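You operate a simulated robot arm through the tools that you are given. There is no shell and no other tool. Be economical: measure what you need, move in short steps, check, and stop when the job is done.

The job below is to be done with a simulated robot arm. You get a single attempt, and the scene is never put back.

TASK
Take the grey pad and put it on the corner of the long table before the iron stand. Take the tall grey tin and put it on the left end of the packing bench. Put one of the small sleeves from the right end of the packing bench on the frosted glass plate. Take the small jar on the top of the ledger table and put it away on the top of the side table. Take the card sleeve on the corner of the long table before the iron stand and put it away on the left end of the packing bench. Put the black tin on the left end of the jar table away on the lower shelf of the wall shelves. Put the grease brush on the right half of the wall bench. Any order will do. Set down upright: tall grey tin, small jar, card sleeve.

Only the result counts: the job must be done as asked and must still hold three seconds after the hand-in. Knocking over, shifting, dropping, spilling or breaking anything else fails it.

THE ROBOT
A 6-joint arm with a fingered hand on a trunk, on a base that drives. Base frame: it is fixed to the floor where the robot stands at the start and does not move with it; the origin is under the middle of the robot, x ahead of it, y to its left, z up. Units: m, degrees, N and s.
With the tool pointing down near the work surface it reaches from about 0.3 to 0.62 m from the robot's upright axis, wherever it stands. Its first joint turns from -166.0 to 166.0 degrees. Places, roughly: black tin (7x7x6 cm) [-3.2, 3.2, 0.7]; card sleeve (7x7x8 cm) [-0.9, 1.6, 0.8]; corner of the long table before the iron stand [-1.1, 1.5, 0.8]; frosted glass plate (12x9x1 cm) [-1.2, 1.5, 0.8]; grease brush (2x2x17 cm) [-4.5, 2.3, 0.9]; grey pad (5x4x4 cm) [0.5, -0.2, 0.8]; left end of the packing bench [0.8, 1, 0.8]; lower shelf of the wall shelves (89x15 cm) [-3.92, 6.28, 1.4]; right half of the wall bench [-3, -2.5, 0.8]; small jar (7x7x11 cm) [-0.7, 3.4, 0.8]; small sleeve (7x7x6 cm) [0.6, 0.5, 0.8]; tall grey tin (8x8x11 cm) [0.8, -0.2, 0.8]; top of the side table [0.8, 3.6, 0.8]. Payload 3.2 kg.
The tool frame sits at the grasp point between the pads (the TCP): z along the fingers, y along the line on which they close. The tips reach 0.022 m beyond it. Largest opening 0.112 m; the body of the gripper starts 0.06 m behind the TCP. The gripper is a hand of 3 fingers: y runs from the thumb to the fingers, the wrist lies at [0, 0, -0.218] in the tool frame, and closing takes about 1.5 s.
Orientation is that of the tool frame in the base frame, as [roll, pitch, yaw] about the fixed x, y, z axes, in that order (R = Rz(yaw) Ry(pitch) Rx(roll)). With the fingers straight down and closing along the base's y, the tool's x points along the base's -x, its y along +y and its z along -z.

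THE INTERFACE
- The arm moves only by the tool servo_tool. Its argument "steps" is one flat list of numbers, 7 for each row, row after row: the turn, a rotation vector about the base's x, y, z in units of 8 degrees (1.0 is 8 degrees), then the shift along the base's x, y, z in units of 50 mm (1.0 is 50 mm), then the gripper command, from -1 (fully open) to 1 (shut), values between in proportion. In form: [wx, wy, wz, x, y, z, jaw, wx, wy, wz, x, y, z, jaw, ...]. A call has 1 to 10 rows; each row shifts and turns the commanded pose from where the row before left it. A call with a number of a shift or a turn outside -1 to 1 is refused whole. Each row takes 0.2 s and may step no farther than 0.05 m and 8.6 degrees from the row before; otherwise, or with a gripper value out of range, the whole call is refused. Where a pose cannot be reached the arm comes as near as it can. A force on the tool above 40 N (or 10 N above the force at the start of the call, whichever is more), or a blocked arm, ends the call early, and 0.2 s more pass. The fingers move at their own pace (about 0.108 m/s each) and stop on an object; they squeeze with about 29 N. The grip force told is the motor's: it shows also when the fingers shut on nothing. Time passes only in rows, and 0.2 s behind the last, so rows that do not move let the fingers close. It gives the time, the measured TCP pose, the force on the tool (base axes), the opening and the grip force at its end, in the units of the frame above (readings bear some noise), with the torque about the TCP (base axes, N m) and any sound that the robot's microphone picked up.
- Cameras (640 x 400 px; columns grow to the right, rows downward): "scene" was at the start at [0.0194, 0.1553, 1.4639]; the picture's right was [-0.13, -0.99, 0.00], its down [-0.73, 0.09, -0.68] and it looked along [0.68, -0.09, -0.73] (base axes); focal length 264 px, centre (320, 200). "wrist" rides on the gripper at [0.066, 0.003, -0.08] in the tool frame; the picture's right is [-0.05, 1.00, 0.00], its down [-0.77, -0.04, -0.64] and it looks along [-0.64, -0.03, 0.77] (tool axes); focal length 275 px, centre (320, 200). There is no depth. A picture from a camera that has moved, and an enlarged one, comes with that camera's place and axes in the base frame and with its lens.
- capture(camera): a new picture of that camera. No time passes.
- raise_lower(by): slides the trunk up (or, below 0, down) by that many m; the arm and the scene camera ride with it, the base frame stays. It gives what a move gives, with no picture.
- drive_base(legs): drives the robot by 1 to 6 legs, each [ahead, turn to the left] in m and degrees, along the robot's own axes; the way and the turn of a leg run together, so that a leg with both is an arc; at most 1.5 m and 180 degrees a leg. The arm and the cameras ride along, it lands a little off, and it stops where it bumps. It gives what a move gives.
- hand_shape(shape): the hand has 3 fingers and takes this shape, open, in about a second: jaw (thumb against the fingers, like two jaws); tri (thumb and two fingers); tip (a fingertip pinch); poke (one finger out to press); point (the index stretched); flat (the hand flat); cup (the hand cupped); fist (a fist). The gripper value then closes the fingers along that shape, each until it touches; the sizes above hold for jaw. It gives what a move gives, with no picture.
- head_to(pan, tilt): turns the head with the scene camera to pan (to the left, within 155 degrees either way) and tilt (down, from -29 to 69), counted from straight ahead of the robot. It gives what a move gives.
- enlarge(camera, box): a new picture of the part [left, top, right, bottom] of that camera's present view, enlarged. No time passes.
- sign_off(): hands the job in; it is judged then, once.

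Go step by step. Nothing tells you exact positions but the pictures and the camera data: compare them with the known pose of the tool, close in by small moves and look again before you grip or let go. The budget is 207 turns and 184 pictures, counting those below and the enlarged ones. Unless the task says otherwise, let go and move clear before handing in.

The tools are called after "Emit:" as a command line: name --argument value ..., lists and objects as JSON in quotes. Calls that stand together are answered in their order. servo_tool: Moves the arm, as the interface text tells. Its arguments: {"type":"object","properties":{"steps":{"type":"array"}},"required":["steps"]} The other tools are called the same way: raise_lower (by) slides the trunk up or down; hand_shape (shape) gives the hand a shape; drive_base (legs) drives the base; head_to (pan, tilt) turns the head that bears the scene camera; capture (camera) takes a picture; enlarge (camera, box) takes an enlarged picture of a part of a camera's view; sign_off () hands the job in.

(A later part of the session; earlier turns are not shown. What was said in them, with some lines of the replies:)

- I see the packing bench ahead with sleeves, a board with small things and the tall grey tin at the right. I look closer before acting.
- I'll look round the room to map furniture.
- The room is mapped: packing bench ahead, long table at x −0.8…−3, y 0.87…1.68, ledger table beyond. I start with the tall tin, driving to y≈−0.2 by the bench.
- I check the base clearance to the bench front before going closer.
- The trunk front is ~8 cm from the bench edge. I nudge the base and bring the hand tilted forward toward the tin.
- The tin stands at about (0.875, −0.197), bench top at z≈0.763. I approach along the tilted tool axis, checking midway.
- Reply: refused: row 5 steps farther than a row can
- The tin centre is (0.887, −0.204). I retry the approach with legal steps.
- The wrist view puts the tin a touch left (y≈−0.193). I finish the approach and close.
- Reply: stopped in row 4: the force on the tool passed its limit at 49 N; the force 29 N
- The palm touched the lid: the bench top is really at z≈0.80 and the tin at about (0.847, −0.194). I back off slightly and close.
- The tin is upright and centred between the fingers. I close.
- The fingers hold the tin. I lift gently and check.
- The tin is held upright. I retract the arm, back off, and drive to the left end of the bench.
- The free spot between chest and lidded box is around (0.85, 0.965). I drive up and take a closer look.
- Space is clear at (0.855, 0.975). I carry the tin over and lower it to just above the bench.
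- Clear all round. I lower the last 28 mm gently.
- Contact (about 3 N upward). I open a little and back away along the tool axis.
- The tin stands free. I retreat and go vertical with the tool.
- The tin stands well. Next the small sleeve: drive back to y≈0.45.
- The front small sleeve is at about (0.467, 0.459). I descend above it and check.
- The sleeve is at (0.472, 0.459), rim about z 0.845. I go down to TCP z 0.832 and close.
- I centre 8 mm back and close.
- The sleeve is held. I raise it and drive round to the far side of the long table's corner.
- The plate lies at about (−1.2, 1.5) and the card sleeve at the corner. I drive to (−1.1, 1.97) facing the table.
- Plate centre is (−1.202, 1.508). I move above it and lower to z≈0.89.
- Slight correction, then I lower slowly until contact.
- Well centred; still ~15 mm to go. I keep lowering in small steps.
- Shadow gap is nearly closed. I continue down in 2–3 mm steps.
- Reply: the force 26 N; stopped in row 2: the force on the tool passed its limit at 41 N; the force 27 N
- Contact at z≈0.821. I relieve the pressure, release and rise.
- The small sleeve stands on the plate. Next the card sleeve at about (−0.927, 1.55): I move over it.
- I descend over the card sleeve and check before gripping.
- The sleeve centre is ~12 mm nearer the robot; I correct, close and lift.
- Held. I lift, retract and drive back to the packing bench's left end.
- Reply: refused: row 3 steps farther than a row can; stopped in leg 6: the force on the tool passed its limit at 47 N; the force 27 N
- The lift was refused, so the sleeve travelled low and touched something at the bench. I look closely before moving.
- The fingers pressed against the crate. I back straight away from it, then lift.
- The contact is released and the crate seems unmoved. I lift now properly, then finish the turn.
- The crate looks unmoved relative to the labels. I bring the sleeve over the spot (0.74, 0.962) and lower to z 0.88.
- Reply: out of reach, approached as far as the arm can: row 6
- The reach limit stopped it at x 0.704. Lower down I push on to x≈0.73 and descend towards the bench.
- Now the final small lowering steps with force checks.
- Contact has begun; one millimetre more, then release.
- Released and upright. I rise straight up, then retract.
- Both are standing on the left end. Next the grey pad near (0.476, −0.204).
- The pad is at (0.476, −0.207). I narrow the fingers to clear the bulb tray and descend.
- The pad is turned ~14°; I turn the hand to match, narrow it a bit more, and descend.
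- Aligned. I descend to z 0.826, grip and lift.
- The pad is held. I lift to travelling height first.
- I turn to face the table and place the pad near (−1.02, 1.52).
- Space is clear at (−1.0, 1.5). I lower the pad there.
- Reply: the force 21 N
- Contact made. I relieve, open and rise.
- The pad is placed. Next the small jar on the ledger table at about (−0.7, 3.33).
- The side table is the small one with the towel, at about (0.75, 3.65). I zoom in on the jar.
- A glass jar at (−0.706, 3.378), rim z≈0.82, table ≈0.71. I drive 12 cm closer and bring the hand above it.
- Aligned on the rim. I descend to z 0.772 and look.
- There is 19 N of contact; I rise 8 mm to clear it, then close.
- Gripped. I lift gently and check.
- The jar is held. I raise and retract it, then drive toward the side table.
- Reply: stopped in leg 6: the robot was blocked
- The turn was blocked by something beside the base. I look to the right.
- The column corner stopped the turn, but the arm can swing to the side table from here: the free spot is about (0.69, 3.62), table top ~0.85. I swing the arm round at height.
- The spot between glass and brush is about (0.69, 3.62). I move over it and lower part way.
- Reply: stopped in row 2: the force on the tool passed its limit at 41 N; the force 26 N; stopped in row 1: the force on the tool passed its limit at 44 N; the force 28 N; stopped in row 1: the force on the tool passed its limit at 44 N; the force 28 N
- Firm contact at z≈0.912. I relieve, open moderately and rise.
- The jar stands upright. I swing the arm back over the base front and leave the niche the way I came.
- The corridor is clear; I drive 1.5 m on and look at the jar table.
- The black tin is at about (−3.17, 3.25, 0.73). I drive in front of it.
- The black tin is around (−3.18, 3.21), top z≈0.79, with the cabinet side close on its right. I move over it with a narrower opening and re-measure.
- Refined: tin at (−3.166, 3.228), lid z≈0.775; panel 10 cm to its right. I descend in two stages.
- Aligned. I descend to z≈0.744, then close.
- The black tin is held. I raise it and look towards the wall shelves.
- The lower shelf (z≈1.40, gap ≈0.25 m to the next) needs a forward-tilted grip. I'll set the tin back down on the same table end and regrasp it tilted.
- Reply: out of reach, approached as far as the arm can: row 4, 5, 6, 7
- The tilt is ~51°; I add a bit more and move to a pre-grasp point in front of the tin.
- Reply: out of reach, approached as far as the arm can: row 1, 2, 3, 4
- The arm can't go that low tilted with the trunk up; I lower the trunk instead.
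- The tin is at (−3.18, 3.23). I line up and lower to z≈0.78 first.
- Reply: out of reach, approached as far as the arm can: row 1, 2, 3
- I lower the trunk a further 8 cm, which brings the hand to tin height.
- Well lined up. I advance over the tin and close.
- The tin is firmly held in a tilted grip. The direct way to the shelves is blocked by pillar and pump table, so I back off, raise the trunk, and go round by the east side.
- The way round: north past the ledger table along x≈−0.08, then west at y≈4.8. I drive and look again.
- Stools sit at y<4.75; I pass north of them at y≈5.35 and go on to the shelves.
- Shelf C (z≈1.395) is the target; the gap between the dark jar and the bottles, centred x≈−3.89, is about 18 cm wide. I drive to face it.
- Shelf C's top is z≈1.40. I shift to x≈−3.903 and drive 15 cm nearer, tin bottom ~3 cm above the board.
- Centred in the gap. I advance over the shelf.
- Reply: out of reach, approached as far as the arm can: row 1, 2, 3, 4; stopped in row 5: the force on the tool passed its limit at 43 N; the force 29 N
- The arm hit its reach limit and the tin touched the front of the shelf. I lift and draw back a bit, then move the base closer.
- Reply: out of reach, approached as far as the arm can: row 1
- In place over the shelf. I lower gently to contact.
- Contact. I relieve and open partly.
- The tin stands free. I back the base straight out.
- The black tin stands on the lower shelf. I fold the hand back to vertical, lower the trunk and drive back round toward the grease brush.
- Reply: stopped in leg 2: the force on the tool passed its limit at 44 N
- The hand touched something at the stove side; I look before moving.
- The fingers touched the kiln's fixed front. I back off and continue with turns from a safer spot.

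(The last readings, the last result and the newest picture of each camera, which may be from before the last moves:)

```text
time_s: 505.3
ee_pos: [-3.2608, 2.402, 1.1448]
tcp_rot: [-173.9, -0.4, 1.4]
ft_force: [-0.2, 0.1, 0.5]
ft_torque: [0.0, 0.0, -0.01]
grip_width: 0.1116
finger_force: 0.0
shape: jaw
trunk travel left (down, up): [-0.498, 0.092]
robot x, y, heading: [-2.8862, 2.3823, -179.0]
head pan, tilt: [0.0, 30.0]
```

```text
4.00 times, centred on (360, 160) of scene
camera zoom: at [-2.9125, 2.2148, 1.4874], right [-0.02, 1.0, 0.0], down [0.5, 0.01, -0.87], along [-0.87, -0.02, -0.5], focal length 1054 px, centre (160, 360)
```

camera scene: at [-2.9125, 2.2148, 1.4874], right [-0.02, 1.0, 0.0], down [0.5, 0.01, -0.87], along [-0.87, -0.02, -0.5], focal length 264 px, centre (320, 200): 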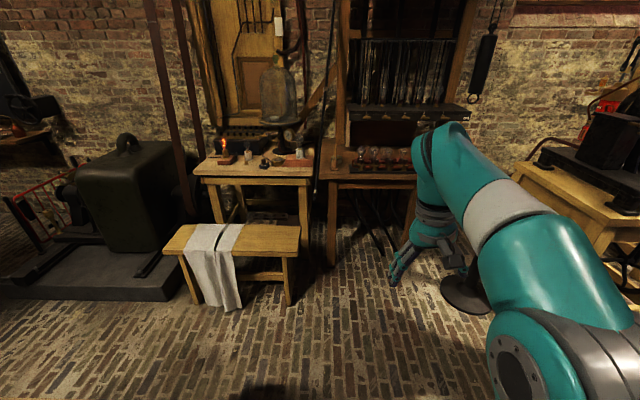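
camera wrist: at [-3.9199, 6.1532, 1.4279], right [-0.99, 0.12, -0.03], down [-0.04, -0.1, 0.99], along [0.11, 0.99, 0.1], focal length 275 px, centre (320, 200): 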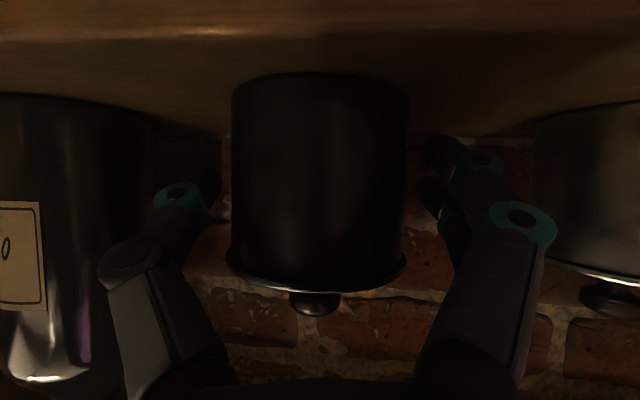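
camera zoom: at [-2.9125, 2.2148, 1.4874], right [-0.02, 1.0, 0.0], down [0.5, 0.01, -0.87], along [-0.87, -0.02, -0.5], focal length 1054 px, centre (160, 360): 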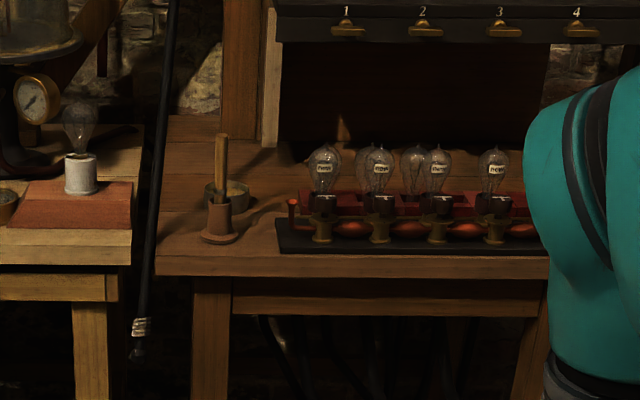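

The grease brush stands in a small holder at about (−4.5, 2.3). I drive to (−4.0, 2.45) and re-measure.

Emit:
drive_base --legs '[[0, -4.5], [1.1, 0], [0, 3.5]]'

Emit:
head_to --pan 0 --tilt 45

Emit:
capture --camera "scene"

Emit:
capture --camera "wrist"

```text
time_s: 511.8
ee_pos: [-4.362, 2.4602, 1.1437]
tcp_rot: [-173.8, -0.3, 1.4]
ft_force: [-0.9, 0.4, 0.0]
ft_torque: [0.03, 0.01, -0.01]
grip_width: 0.1118
finger_force: 0.0
shape: jaw
trunk travel left (down, up): [-0.498, 0.092]
robot x, y, heading: [-3.9846, 2.4395, -178.7]
head pan, tilt: [0.0, 30.0]
```

```text
time_s: 512.6
ee_pos: [-4.3614, 2.4605, 1.1447]
tcp_rot: [-173.9, -0.3, 1.3]
ft_force: [-0.3, 0.0, -0.1]
ft_torque: [0.0, -0.01, 0.01]
grip_width: 0.112
finger_force: 0.0
shape: jaw
trunk travel left (down, up): [-0.498, 0.092]
robot x, y, heading: [-3.9837, 2.4396, -179.0]
head pan, tilt: [0.0, 45.0]
```

```text
29 pictures are left
camera scene: at [-4.0053, 2.2738, 1.4649], right [-0.02, 1.0, 0.0], down [0.71, 0.01, -0.71], along [-0.71, -0.01, -0.71], focal length 264 px, centre (320, 200)
```

scene: 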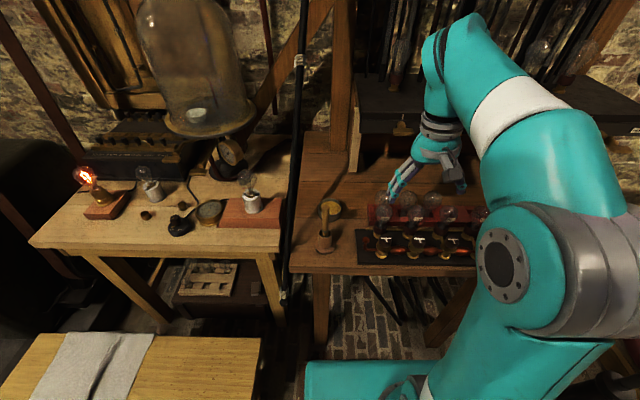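

```text
28 pictures are left
camera wrist: at [-4.2968, 2.4517, 1.2242], right [-0.02, -0.99, -0.11], down [-0.77, -0.05, 0.63], along [-0.63, 0.1, -0.77], focal length 275 px, centre (320, 200)
```

wrist: 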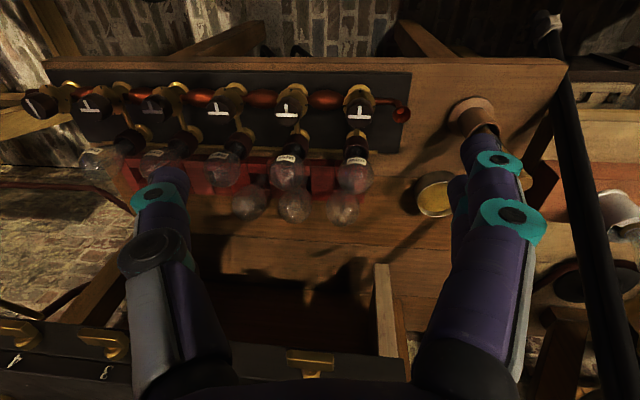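

Emit:
enlarge --camera "scene" --box '[270, 150, 430, 250]'

Emit:
servo_tool --steps '[-0.4, 0, 0, 0.5, -0.3, 0, -0.4, -0.36, 0, -0.1, 0.5, -0.3, 0, 0, 0, 0, 0, 0, 0, 0, 0]'

Emit:
capture --camera "wrist"

```text
4.00 times, centred on (350, 200) of scene
camera zoom: at [-4.0053, 2.2738, 1.4649], right [-0.02, 1.0, 0.0], down [0.71, 0.01, -0.71], along [-0.71, -0.01, -0.71], focal length 1054 px, centre (200, 200)
```

zoom: 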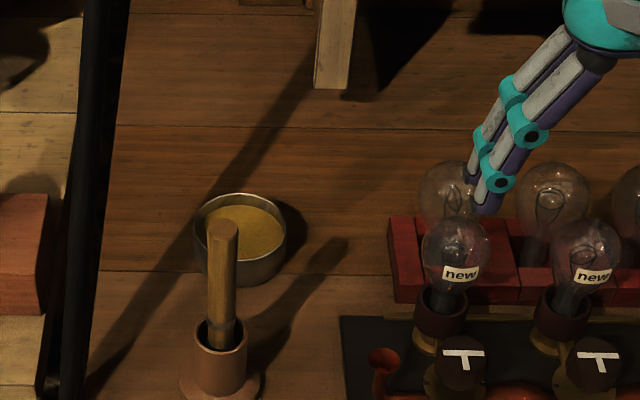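

```text
time_s: 513.4
ee_pos: [-4.3145, 2.4316, 1.1428]
tcp_rot: [180.0, -0.2, 0.6]
ft_force: [0.6, -0.1, 0.3]
ft_torque: [-0.03, -0.01, 0.04]
grip_width: 0.0562
finger_force: 0.1
shape: jaw
trunk travel left (down, up): [-0.498, 0.092]
robot x, y, heading: [-3.9884, 2.441, -179.0]
head pan, tilt: [0.0, 45.0]
```

```text
26 pictures are left
camera wrist: at [-4.2479, 2.43, 1.2244], right [-0.04, -1.0, 0.0], down [-0.77, 0.03, 0.63], along [-0.63, 0.02, -0.77], focal length 275 px, centre (320, 200)
```

wrist: 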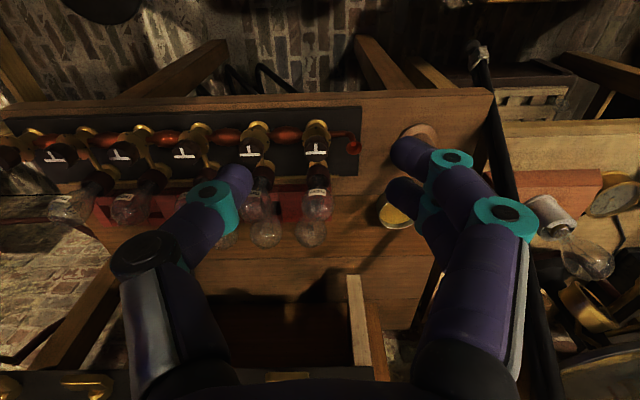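

The brush handle top is at about (−4.45, 2.281, 0.99). I move above it and check.

Emit:
servo_tool --steps '[0, 0, 0, -0.3, -0.85, 0, 0, 0, 0, 0, -0.4, -0.85, 0, 0, 0, 0, 0, -0.7, -0.65, 0, 0, 0, 0, 0, -0.9, -0.6, 0, 0, 0, 0, 0, -0.3, -0.05, -0.6, 0, 0, 0, 0, 0, 0, -0.8, 0]'

Emit:
capture --camera "wrist"

Emit:
enlarge --camera "scene" --box '[270, 150, 430, 250]'

```text
refused: row 4 steps farther than a row can; nothing moved
```

```text
25 pictures are left
camera wrist: at [-4.2479, 2.43, 1.2244], right [-0.04, -1.0, 0.0], down [-0.77, 0.03, 0.63], along [-0.63, 0.02, -0.77], focal length 275 px, centre (320, 200)
```

wrist: 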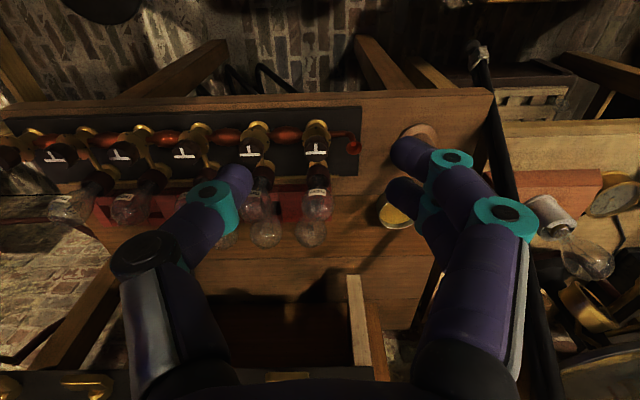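

```text
4.00 times, centred on (350, 200) of scene
camera zoom: at [-4.0054, 2.2738, 1.4648], right [-0.02, 1.0, 0.0], down [0.71, 0.01, -0.71], along [-0.71, -0.01, -0.71], focal length 1054 px, centre (200, 200)
```

zoom: 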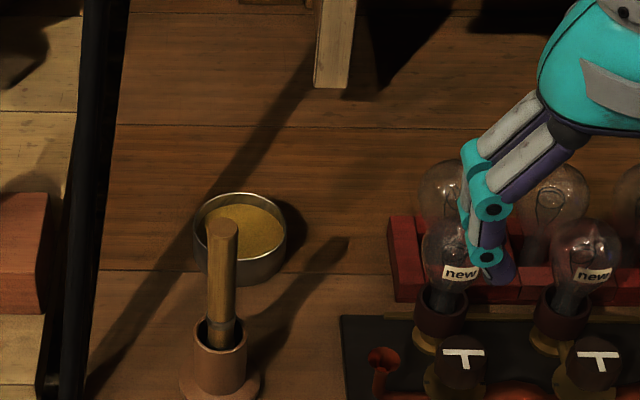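

A row was too long; I resend with shorter steps.

Emit:
servo_tool --steps '[0, 0, 0, -0.2, -0.9, 0, 0, 0, 0, 0, -0.2, -0.9, 0, 0, 0, 0, 0, -0.2, -0.9, 0, 0, 0, 0, 0, -0.8, -0.3, 0, 0, 0, 0, 0, -0.8, 0, 0, 0, 0, 0, 0, -0.3, 0, -0.6, 0, 0, 0, 0, 0, 0, -0.6, 0]'

Emit:
capture --camera "wrist"

```text
time_s: 515.0
ee_pos: [-4.4395, 2.28, 1.0836]
tcp_rot: [180.0, -0.1, 0.5]
ft_force: [0.8, -0.4, -0.3]
ft_torque: [0.01, -0.01, 0.01]
grip_width: 0.0564
finger_force: 0.0
shape: jaw
trunk travel left (down, up): [-0.498, 0.092]
robot x, y, heading: [-3.989, 2.4407, -178.9]
head pan, tilt: [0.0, 45.0]
```

```text
23 pictures are left
camera wrist: at [-4.3736, 2.2789, 1.1648], right [-0.04, -1.0, 0.0], down [-0.77, 0.03, 0.63], along [-0.63, 0.02, -0.77], focal length 275 px, centre (320, 200)
```

wrist: 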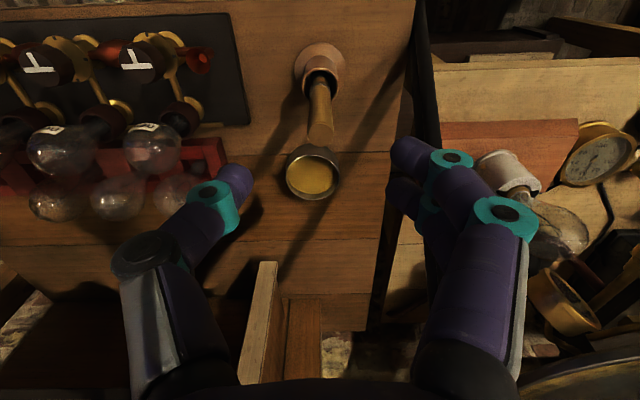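

Aligned in y; I shift 18 mm forward and descend to z 0.955.

Emit:
servo_tool --steps '[0, 0, 0, -0.35, 0, -0.3, 0, 0, 0, 0, 0, 0, -0.8, 0, 0, 0, 0, 0, 0, -0.8, 0, 0, 0, 0, 0, 0, -0.6, 0, 0, 0, 0, 0, 0, 0, 0]'

Emit:
capture --camera "wrist"

```text
time_s: 516.2
ee_pos: [-4.4549, 2.2804, 0.9585]
tcp_rot: [179.9, -0.1, 0.5]
ft_force: [-0.4, -0.5, -0.2]
ft_torque: [-0.02, -0.01, 0.0]
grip_width: 0.0565
finger_force: 0.0
shape: jaw
trunk travel left (down, up): [-0.498, 0.092]
robot x, y, heading: [-3.9882, 2.4426, -178.6]
head pan, tilt: [0.0, 45.0]
```

```text
22 pictures are left
camera wrist: at [-4.3895, 2.2792, 1.0394], right [-0.04, -1.0, 0.0], down [-0.77, 0.03, 0.63], along [-0.63, 0.02, -0.77], focal length 275 px, centre (320, 200)
```

wrist: 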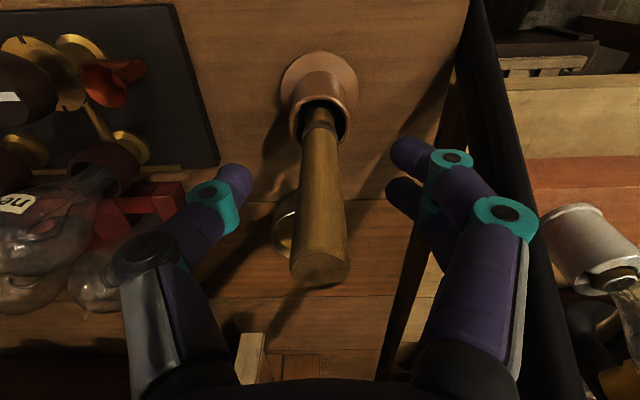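

The handle passes right through the grasp point. I close and pull straight up.

Emit:
servo_tool --steps '[0, 0, 0, 0, 0, 0, 1, 0, 0, 0, 0, 0, 0, 1, 0, 0, 0, 0, 0, 0, 1, 0, 0, 0, 0, 0, 0, 1, 0, 0, 0, 0, 0, 0, 1, 0, 0, 0, 0, 0, 0, 1, 0, 0, 0, 0, 0, 0, 1, 0, 0, 0, 0, 0, 0.3, 1, 0, 0, 0, 0, 0, 0.4, 1, 0, 0, 0, 0, 0, 0.4, 1]'

Emit:
capture --camera "wrist"

```text
time_s: 518.4
ee_pos: [-4.4547, 2.2818, 1.0137]
tcp_rot: [180.0, -0.2, 0.5]
ft_force: [-0.9, 0.5, -0.2]
ft_torque: [0.03, 0.02, -0.04]
grip_width: 0.003
finger_force: 29.5
shape: jaw
trunk travel left (down, up): [-0.498, 0.092]
robot x, y, heading: [-3.9885, 2.4441, -179.2]
head pan, tilt: [0.0, 45.0]
```

```text
21 pictures are left
camera wrist: at [-4.3895, 2.2797, 1.0949], right [-0.04, -1.0, 0.0], down [-0.77, 0.03, 0.63], along [-0.63, 0.02, -0.77], focal length 275 px, centre (320, 200)
```

wrist: 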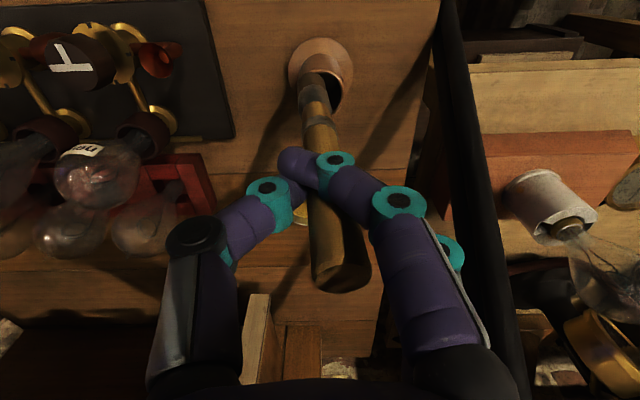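

The brush is coming out with the hand. I keep pulling up slowly.

Emit:
servo_tool --steps '[0, 0, 0, 0, 0, 0.4, 1, 0, 0, 0, 0, 0, 0.5, 1, 0, 0, 0, 0, 0, 0.5, 1, 0, 0, 0, 0, 0, 0.6, 1, 0, 0, 0, 0, 0, 0.6, 1, 0, 0, 0, 0, 0, 0.4, 1, 0, 0, 0, 0, 0, 0, 1]'

Emit:
capture --camera "wrist"

Emit:
enlarge --camera "scene" --box '[240, 80, 480, 230]'

```text
time_s: 520.0
ee_pos: [-4.4431, 2.2849, 1.1594]
tcp_rot: [180.0, 0.0, 0.5]
ft_force: [-0.3, -0.1, -0.5]
ft_torque: [0.02, 0.0, 0.0]
grip_width: 0.0027
finger_force: 29.1
shape: jaw
out of reach, approached as far as the arm can: row 6
trunk travel left (down, up): [-0.498, 0.092]
robot x, y, heading: [-3.9882, 2.4428, -179.0]
head pan, tilt: [0.0, 45.0]
```

```text
20 pictures are left
camera wrist: at [-4.3783, 2.2835, 1.2403], right [-0.04, -1.0, 0.0], down [-0.77, 0.03, 0.64], along [-0.64, 0.02, -0.77], focal length 275 px, centre (320, 200)
```

wrist: 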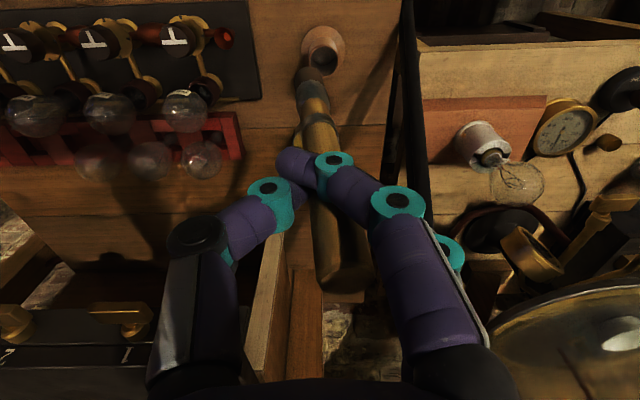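

```text
2.67 times, centred on (360, 155) of scene
camera zoom: at [-4.0056, 2.2736, 1.4648], right [-0.02, 1.0, 0.0], down [0.71, 0.01, -0.71], along [-0.71, -0.01, -0.71], focal length 703 px, centre (213, 320)
```

zoom: 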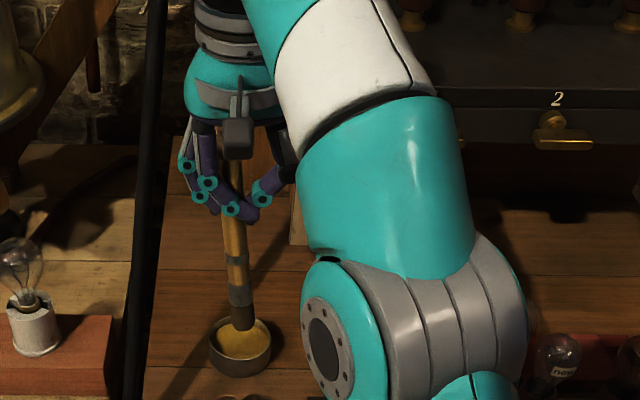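

The brush is free of its holder and hangs in the hand. I back out and drive south toward the wall bench.

Emit:
drive_base --legs '[[-0.46, 0], [0, 89]]'

Emit:
head_to --pan 0 --tilt 22

Emit:
capture --camera "scene"

```text
time_s: 526.5
ee_pos: [-3.3846, 1.9888, 1.1589]
tcp_rot: [179.8, 0.0, 88.6]
ft_force: [0.2, 0.4, 0.0]
ft_torque: [0.02, 0.01, -0.01]
grip_width: 0.0026
finger_force: 29.2
shape: jaw
trunk travel left (down, up): [-0.498, 0.092]
robot x, y, heading: [-3.5244, 2.4514, -90.8]
head pan, tilt: [0.0, 45.0]
```

```text
time_s: 527.4
ee_pos: [-3.385, 1.9888, 1.1595]
tcp_rot: [180.0, -0.1, 88.6]
ft_force: [0.3, -0.1, -0.7]
ft_torque: [0.01, 0.03, 0.01]
grip_width: 0.003
finger_force: 29.6
shape: jaw
trunk travel left (down, up): [-0.498, 0.092]
robot x, y, heading: [-3.5232, 2.4483, -90.8]
head pan, tilt: [0.0, 22.0]
```

```text
18 pictures are left
camera scene: at [-3.3589, 2.4132, 1.5001], right [-1.0, 0.02, 0.0], down [0.01, 0.38, -0.93], along [-0.02, -0.93, -0.38], focal length 264 px, centre (320, 200)
```

scene: 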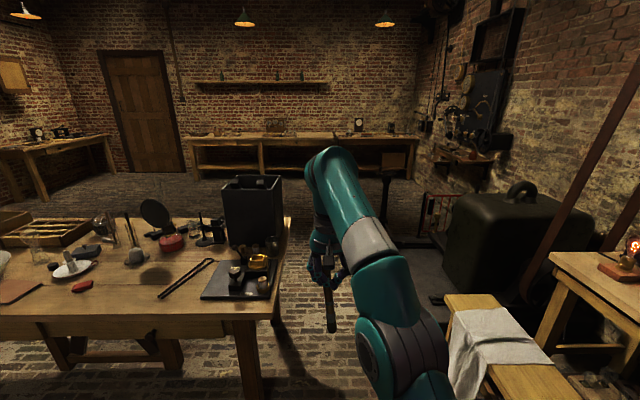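

The aisle centre is x≈−3.63. I drive through it and look at the wall bench.

Emit:
drive_base --legs '[[0, -5], [1.25, 0], [0, 5.5], [1.4, 0], [0.6, 0]]'

Emit:
head_to --pan 15 --tilt 22

Emit:
capture --camera "scene"

```text
time_s: 544.4
ee_pos: [-3.5188, -1.2673, 1.1599]
tcp_rot: [179.9, 0.0, 89.8]
ft_force: [-0.5, -0.2, -0.9]
ft_torque: [0.05, -0.02, 0.01]
grip_width: 0.0029
finger_force: 28.3
shape: jaw
trunk travel left (down, up): [-0.498, 0.092]
robot x, y, heading: [-3.6685, -0.8082, -89.4]
head pan, tilt: [0.0, 22.0]
```

```text
time_s: 545.1
ee_pos: [-3.5175, -1.2674, 1.16]
tcp_rot: [179.9, 0.0, 89.8]
ft_force: [0.3, -0.4, -0.6]
ft_torque: [-0.02, 0.0, 0.02]
grip_width: 0.0027
finger_force: 29.0
shape: jaw
trunk travel left (down, up): [-0.498, 0.092]
robot x, y, heading: [-3.6685, -0.8085, -89.7]
head pan, tilt: [15.0, 22.0]
```

```text
17 pictures are left
camera scene: at [-3.4765, -0.8386, 1.5002], right [-0.97, -0.26, 0.0], down [-0.1, 0.36, -0.93], along [0.24, -0.89, -0.37], focal length 264 px, centre (320, 200)
```

scene: 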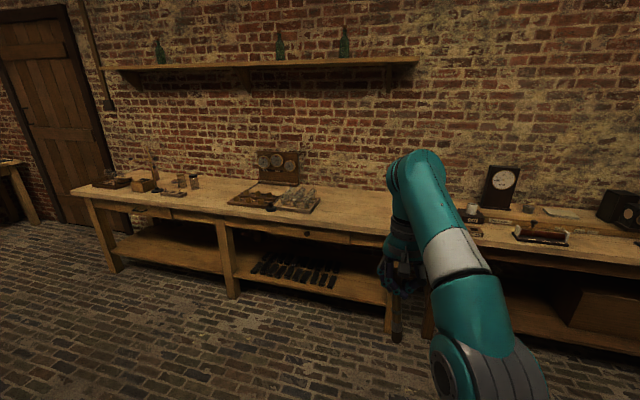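

The free part of the right half is around (−3.28, −2.4). I drive to face it.

Emit:
drive_base --legs '[[0, 20.5], [0.84, 0], [0, -20.8]]'

Emit:
servo_tool --steps '[-1, 0, 0, 0, 0, 0, 1, -1, 0, 0, 0, 0, 0, 1, -1, 0, 0, 0, 0, 0, 1, -1, 0, 0, 0, 0, 0, 1, -1, 0, 0, 0, -0.2, 0, 1, -1, 0, 0, 0, -0.2, 0, 1, -1, 0, 0, 0, -0.2, 0, 1, -1, 0, 0, 0, -0.2, 0, 1, -1, 0, 0, 0, -0.2, 0, 1, 0, 0, 0, 0, 0, 0, 1]'

Emit:
head_to --pan 0 --tilt 45

Emit:
capture --camera "scene"

```text
time_s: 551.7
ee_pos: [-3.2229, -2.0337, 1.1601]
tcp_rot: [179.9, 0.0, 89.9]
ft_force: [0.5, 0.4, -1.1]
ft_torque: [0.03, -0.03, 0.0]
grip_width: 0.003
finger_force: 28.6
shape: jaw
trunk travel left (down, up): [-0.498, 0.092]
robot x, y, heading: [-3.3726, -1.5707, -89.5]
head pan, tilt: [15.0, 22.0]
```

```text
time_s: 553.9
ee_pos: [-3.2265, -2.0826, 1.1601]
tcp_rot: [-177.1, 68.6, 91.9]
ft_force: [-0.7, -0.3, -0.5]
ft_torque: [0.02, -0.01, 0.02]
grip_width: 0.0025
finger_force: 28.9
shape: jaw
out of reach, approached as far as the arm can: row 1
trunk travel left (down, up): [-0.498, 0.092]
robot x, y, heading: [-3.3671, -1.5759, -89.4]
head pan, tilt: [15.0, 22.0]
```

```text
time_s: 554.8
ee_pos: [-3.2266, -2.0821, 1.162]
tcp_rot: [-177.2, 68.6, 91.6]
ft_force: [-1.1, 0.2, -0.4]
ft_torque: [0.0, -0.02, 0.03]
grip_width: 0.0023
finger_force: 29.1
shape: jaw
trunk travel left (down, up): [-0.498, 0.092]
robot x, y, heading: [-3.3703, -1.57, -89.9]
head pan, tilt: [0.0, 45.0]
```

```text
16 pictures are left
camera scene: at [-3.2062, -1.5964, 1.4649], right [-1.0, -0.01, 0.0], down [0.0, 0.71, -0.71], along [0.0, -0.71, -0.71], focal length 264 px, centre (320, 200)
```

scene: 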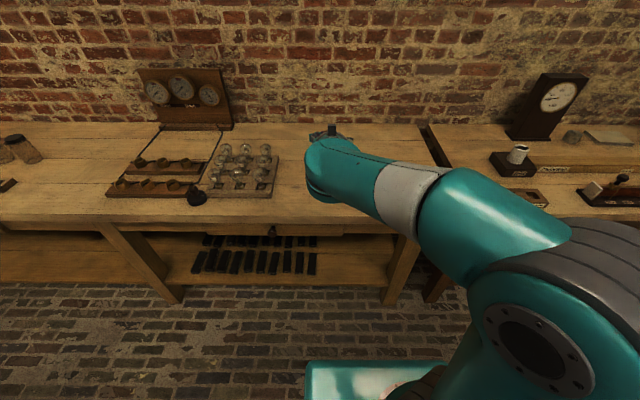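

I shift to x≈−3.28, drive 25 cm closer, and lower the trunk part way.

Emit:
servo_tool --steps '[0, 0, 0, -0.5, 0, 0, 1, 0, 0, 0, -0.5, 0, 0, 1, 0, 0, 0, 0, 0, 0, 1]'

Emit:
drive_base --legs '[[0.25, 0]]'

Emit:
raise_lower --by -0.22

Emit:
capture --camera "wrist"

Emit:
capture --camera "scene"

```text
time_s: 555.6
ee_pos: [-3.2779, -2.0814, 1.161]
tcp_rot: [-177.3, 68.6, 91.6]
ft_force: [-0.9, 0.7, 0.0]
ft_torque: [0.02, 0.0, -0.01]
grip_width: 0.0027
finger_force: 29.3
shape: jaw
trunk travel left (down, up): [-0.498, 0.092]
robot x, y, heading: [-3.3705, -1.5746, -89.7]
head pan, tilt: [0.0, 45.0]
```

```text
time_s: 557.4
ee_pos: [-3.2786, -2.3378, 1.161]
tcp_rot: [-177.2, 68.5, 91.3]
ft_force: [0.1, -1.0, -0.6]
ft_torque: [0.02, -0.01, 0.0]
grip_width: 0.0028
finger_force: 28.9
shape: jaw
trunk travel left (down, up): [-0.498, 0.092]
robot x, y, heading: [-3.3669, -1.8278, -90.0]
head pan, tilt: [0.0, 45.0]
```

```text
time_s: 559.8
ee_pos: [-3.2788, -2.3377, 0.9412]
tcp_rot: [-177.2, 68.7, 91.3]
ft_force: [-0.9, -0.9, -0.1]
ft_torque: [0.02, 0.01, 0.0]
grip_width: 0.0026
finger_force: 28.5
shape: jaw
trunk travel left (down, up): [-0.278, 0.312]
robot x, y, heading: [-3.3735, -1.8295, -89.8]
head pan, tilt: [0.0, 45.0]
```

```text
15 pictures are left
camera wrist: at [-3.2752, -2.2377, 0.9086], right [1.0, -0.04, 0.03], down [-0.01, 0.31, 0.95], along [-0.05, -0.95, 0.31], focal length 275 px, centre (320, 200)
```

wrist: 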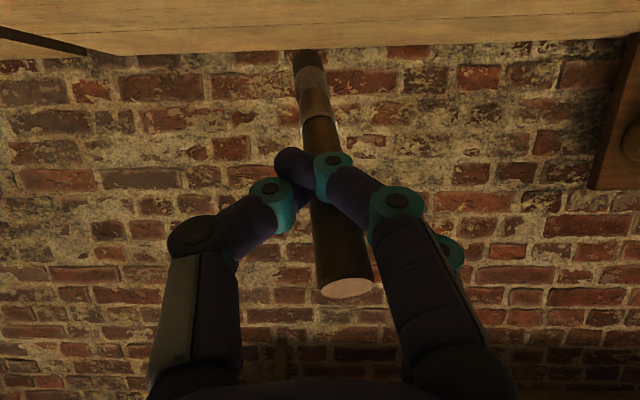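

```text
14 pictures are left
camera scene: at [-3.2056, -1.852, 1.2448], right [-1.0, 0.0, 0.0], down [0.0, 0.71, -0.71], along [0.0, -0.71, -0.71], focal length 264 px, centre (320, 200)
```

scene: 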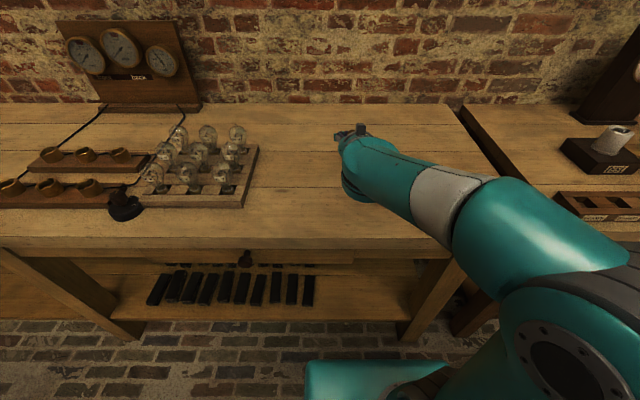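

Only the bristle tip will reach the bench first; the camera side limits more tilt. I lower until the tip nearly touches.

Emit:
raise_lower --by -0.05

Emit:
capture --camera "wrist"

```text
time_s: 560.7
ee_pos: [-3.2782, -2.3371, 0.8907]
tcp_rot: [-177.3, 68.6, 91.3]
ft_force: [-1.1, -0.6, -0.3]
ft_torque: [-0.02, 0.0, 0.03]
grip_width: 0.0028
finger_force: 28.9
shape: jaw
trunk travel left (down, up): [-0.228, 0.362]
robot x, y, heading: [-3.3724, -1.8286, -89.8]
head pan, tilt: [0.0, 45.0]
```

```text
13 pictures are left
camera wrist: at [-3.2752, -2.2377, 0.8585], right [1.0, -0.04, 0.03], down [-0.01, 0.31, 0.95], along [-0.05, -0.95, 0.31], focal length 275 px, centre (320, 200)
```

wrist: 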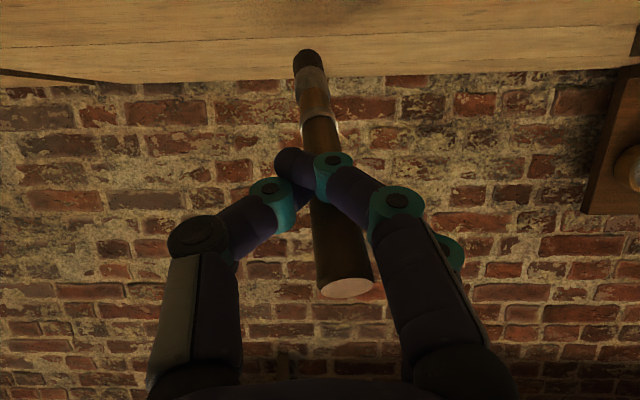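

Emit:
servo_tool --steps '[0, 0, 0, 0, 0, -0.1, 1, 0, 0, 0, 0, 0, 0, 1]'

Emit:
servo_tool --steps '[0, 0, 0, 0, 0, -0.1, 1, 0, 0, 0, 0, 0, 0, 1]'

Emit:
servo_tool --steps '[0, 0, 0, 0, 0, -0.08, 1, 0, 0, 0, 0, 0, 0, 1]'

Emit:
capture --camera "wrist"

```text
time_s: 561.3
ee_pos: [-3.2795, -2.3376, 0.8866]
tcp_rot: [-177.1, 68.6, 91.3]
ft_force: [-0.3, -0.5, -0.4]
ft_torque: [0.0, -0.01, -0.04]
grip_width: 0.0026
finger_force: 28.3
shape: jaw
trunk travel left (down, up): [-0.228, 0.362]
robot x, y, heading: [-3.3723, -1.8342, -89.9]
head pan, tilt: [0.0, 45.0]
```

```text
time_s: 561.9
ee_pos: [-3.2792, -2.3384, 0.8813]
tcp_rot: [-177.2, 68.6, 91.2]
ft_force: [0.3, 0.3, -0.8]
ft_torque: [0.03, 0.02, 0.02]
grip_width: 0.0027
finger_force: 28.9
shape: jaw
trunk travel left (down, up): [-0.228, 0.362]
robot x, y, heading: [-3.372, -1.8284, -89.9]
head pan, tilt: [0.0, 45.0]
```

```text
time_s: 562.5
ee_pos: [-3.2793, -2.3379, 0.876]
tcp_rot: [-177.2, 68.6, 91.5]
ft_force: [0.4, 0.0, -0.3]
ft_torque: [0.03, 0.02, 0.0]
grip_width: 0.0028
finger_force: 29.2
shape: jaw
trunk travel left (down, up): [-0.228, 0.362]
robot x, y, heading: [-3.3751, -1.8286, -90.0]
head pan, tilt: [0.0, 45.0]
```

```text
12 pictures are left
camera wrist: at [-3.2749, -2.2373, 0.8444], right [1.0, -0.04, 0.03], down [-0.01, 0.31, 0.95], along [-0.05, -0.95, 0.31], focal length 275 px, centre (320, 200)
```

wrist: 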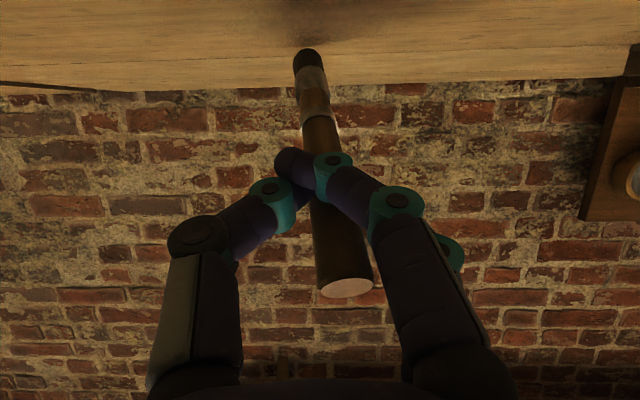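

Emit:
servo_tool --steps '[0, 0, 0, 0, 0, -0.08, 1, 0, 0, 0, 0, 0, 0, 1]'

Emit:
servo_tool --steps '[0, 0, 0, 0, 0, -0.06, 1, 0, 0, 0, 0, 0, 0, 1]'

Emit:
servo_tool --steps '[0, 0, 0, 0, 0, -0.06, 1, 0, 0, 0, 0, 0, 0, 1]'

Emit:
capture --camera "wrist"

```text
time_s: 563.1
ee_pos: [-3.2786, -2.3367, 0.8734]
tcp_rot: [-177.2, 68.7, 91.3]
ft_force: [-0.4, 0.8, 0.3]
ft_torque: [0.03, -0.01, 0.02]
grip_width: 0.0026
finger_force: 29.5
shape: jaw
trunk travel left (down, up): [-0.228, 0.362]
robot x, y, heading: [-3.3695, -1.8308, -90.1]
head pan, tilt: [0.0, 45.0]
```

```text
time_s: 563.7
ee_pos: [-3.2795, -2.3378, 0.871]
tcp_rot: [-177.0, 68.6, 91.3]
ft_force: [0.0, 0.1, -1.3]
ft_torque: [-0.03, 0.01, -0.01]
grip_width: 0.0026
finger_force: 29.2
shape: jaw
trunk travel left (down, up): [-0.228, 0.362]
robot x, y, heading: [-3.3721, -1.8323, -90.1]
head pan, tilt: [0.0, 45.0]
```

```text
time_s: 564.3
ee_pos: [-3.2797, -2.3368, 0.8681]
tcp_rot: [-177.1, 68.5, 91.2]
ft_force: [0.1, -0.1, 0.8]
ft_torque: [0.0, 0.0, 0.0]
grip_width: 0.0025
finger_force: 28.9
shape: jaw
trunk travel left (down, up): [-0.228, 0.362]
robot x, y, heading: [-3.369, -1.8294, -90.1]
head pan, tilt: [0.0, 45.0]
```

```text
11 pictures are left
camera wrist: at [-3.2748, -2.2374, 0.8348], right [1.0, -0.04, 0.03], down [-0.01, 0.31, 0.95], along [-0.05, -0.95, 0.31], focal length 275 px, centre (320, 200)
```

wrist: 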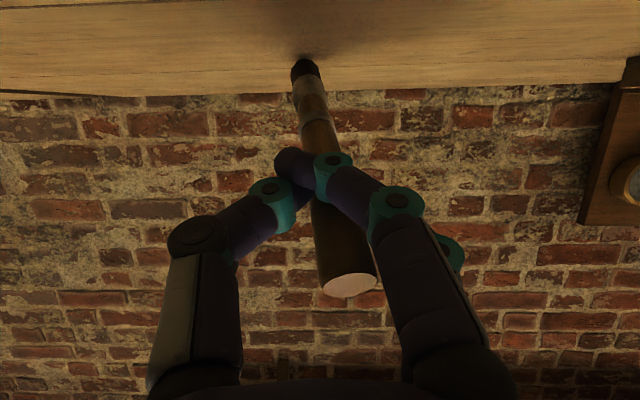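

The tip is on the bench and the brush pivots in the fingers. I lower 8 mm more to lay it flatter, then release slowly.

Emit:
servo_tool --steps '[0, 0, 0, 0, 0, -0.08, 1, 0, 0, 0, 0, 0, -0.08, 1, 0, 0, 0, 0, 0, 0, 1]'

Emit:
servo_tool --steps '[0, 0, 0, 0, 0, 0, 0.85, 0, 0, 0, 0, 0, 0, 0.7, 0, 0, 0, 0, 0, 0, 0.55, 0, 0, 0, 0, 0, 0, 0.4, 0, 0, 0, 0, 0, 0, 0.2, 0, 0, 0, 0, 0, 0, 0, 0, 0, 0, 0, 0, 0, -0.2, 0, 0, 0, 0, 0, 0, -0.2]'

Emit:
capture --camera "wrist"

```text
time_s: 565.1
ee_pos: [-3.2782, -2.3365, 0.8598]
tcp_rot: [-177.2, 68.6, 91.2]
ft_force: [0.6, -0.1, 1.0]
ft_torque: [-0.06, 0.01, 0.02]
grip_width: 0.0026
finger_force: 28.9
shape: jaw
trunk travel left (down, up): [-0.228, 0.362]
robot x, y, heading: [-3.3716, -1.8277, -89.8]
head pan, tilt: [0.0, 45.0]
```

```text
time_s: 566.9
ee_pos: [-3.2785, -2.337, 0.8585]
tcp_rot: [-177.2, 68.6, 91.2]
ft_force: [-0.5, -0.1, 0.6]
ft_torque: [0.0, 0.0, 0.01]
grip_width: 0.0668
finger_force: 0.0
shape: jaw
trunk travel left (down, up): [-0.228, 0.362]
robot x, y, heading: [-3.3732, -1.8328, -89.9]
head pan, tilt: [0.0, 45.0]
```

```text
10 pictures are left
camera wrist: at [-3.2751, -2.2372, 0.8263], right [1.0, -0.04, 0.03], down [-0.01, 0.31, 0.95], along [-0.05, -0.95, 0.31], focal length 275 px, centre (320, 200)
```

wrist: 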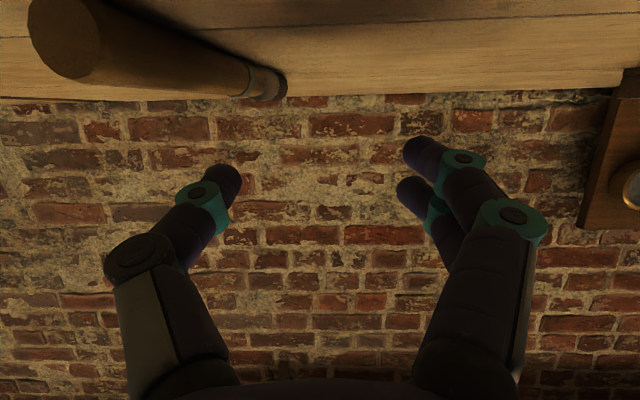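

The brush lies on the bench. I rise straight up, retreat and check.

Emit:
servo_tool --steps '[0, 0, 0, 0, 0, 0.5, -0.2, 0, 0, 0, 0, 0, 0.8, -0.2, 0, 0, 0, 0, 0, 0.9, -0.2, 0, 0, 0, 0, 0.3, 0.8, -0.2, 0, 0, 0, 0, 0.3, 0.6, -0.2]'

Emit:
drive_base --legs '[[-0.3, 0]]'

Emit:
head_to --pan 0 --tilt 40

Emit:
capture --camera "scene"

```text
time_s: 568.1
ee_pos: [-3.2801, -2.3036, 1.0371]
tcp_rot: [-177.2, 68.7, 91.3]
ft_force: [-0.1, 0.4, 0.2]
ft_torque: [-0.03, -0.02, 0.0]
grip_width: 0.0668
finger_force: 0.1
shape: jaw
trunk travel left (down, up): [-0.228, 0.362]
robot x, y, heading: [-3.3725, -1.8304, -89.7]
head pan, tilt: [0.0, 45.0]
```

```text
time_s: 570.1
ee_pos: [-3.2805, -2.0075, 1.0383]
tcp_rot: [-177.1, 68.6, 91.4]
ft_force: [0.7, -0.3, 0.0]
ft_torque: [0.0, -0.01, -0.01]
grip_width: 0.0668
finger_force: 0.0
shape: jaw
trunk travel left (down, up): [-0.228, 0.362]
robot x, y, heading: [-3.3729, -1.5331, -90.0]
head pan, tilt: [0.0, 45.0]
```

```text
time_s: 570.8
ee_pos: [-3.279, -2.0074, 1.0382]
tcp_rot: [-177.2, 68.6, 91.4]
ft_force: [-0.3, -0.3, 0.2]
ft_torque: [0.02, -0.01, 0.01]
grip_width: 0.0668
finger_force: 0.1
shape: jaw
trunk travel left (down, up): [-0.228, 0.362]
robot x, y, heading: [-3.3753, -1.5319, -89.8]
head pan, tilt: [0.0, 40.0]
```

```text
9 pictures are left
camera scene: at [-3.2062, -1.5576, 1.202], right [-1.0, 0.0, 0.0], down [0.0, 0.64, -0.77], along [0.0, -0.77, -0.64], focal length 264 px, centre (320, 200)
```

scene: 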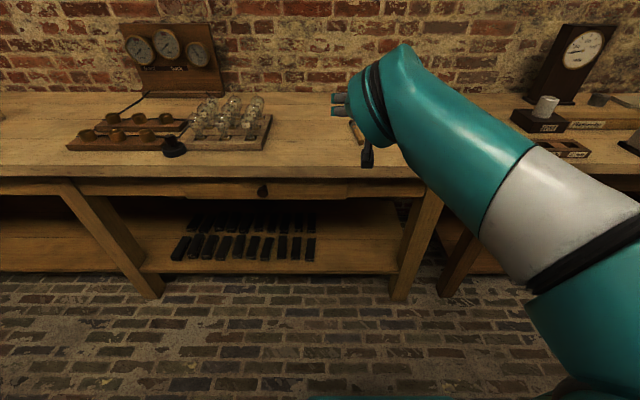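

The brush lies on the right half of the wall bench and the hand is clear, with all seven items placed. I hand in.

Emit:
sign_off

```text
The job is handed in.
```

I placed all seven items and handed the job in; I don't know the judged result.

- **Tall grey tin:** upright on the left end of the packing bench.
- **Card sleeve:** upright in front of the tin on the same end.
- **Small sleeve:** one from the right end of the packing bench, standing on the frosted glass plate.
- **Grey pad:** on the corner of the long table before the iron stand.
- **Small jar:** upright on the top of the side table.
- **Black tin:** standing on the shelf at 1.4 m of the wall shelves, which I took to be the lower shelf from the height you gave. There is one more shelf below it.
- **Grease brush:** lying on the right half of the wall bench.

There were three unplanned bumps:

- **Crate on the packing bench:** the held card sleeve pressed against it at about 47 N. A later picture showed its left end still in line with the labels, but I did not check the right end.
- **Kiln front:** the hand touched it at about 44 N. It looked intact in the picture afterwards.
- **Base by the side table:** it was blocked while turning there, and nothing looked disturbed.
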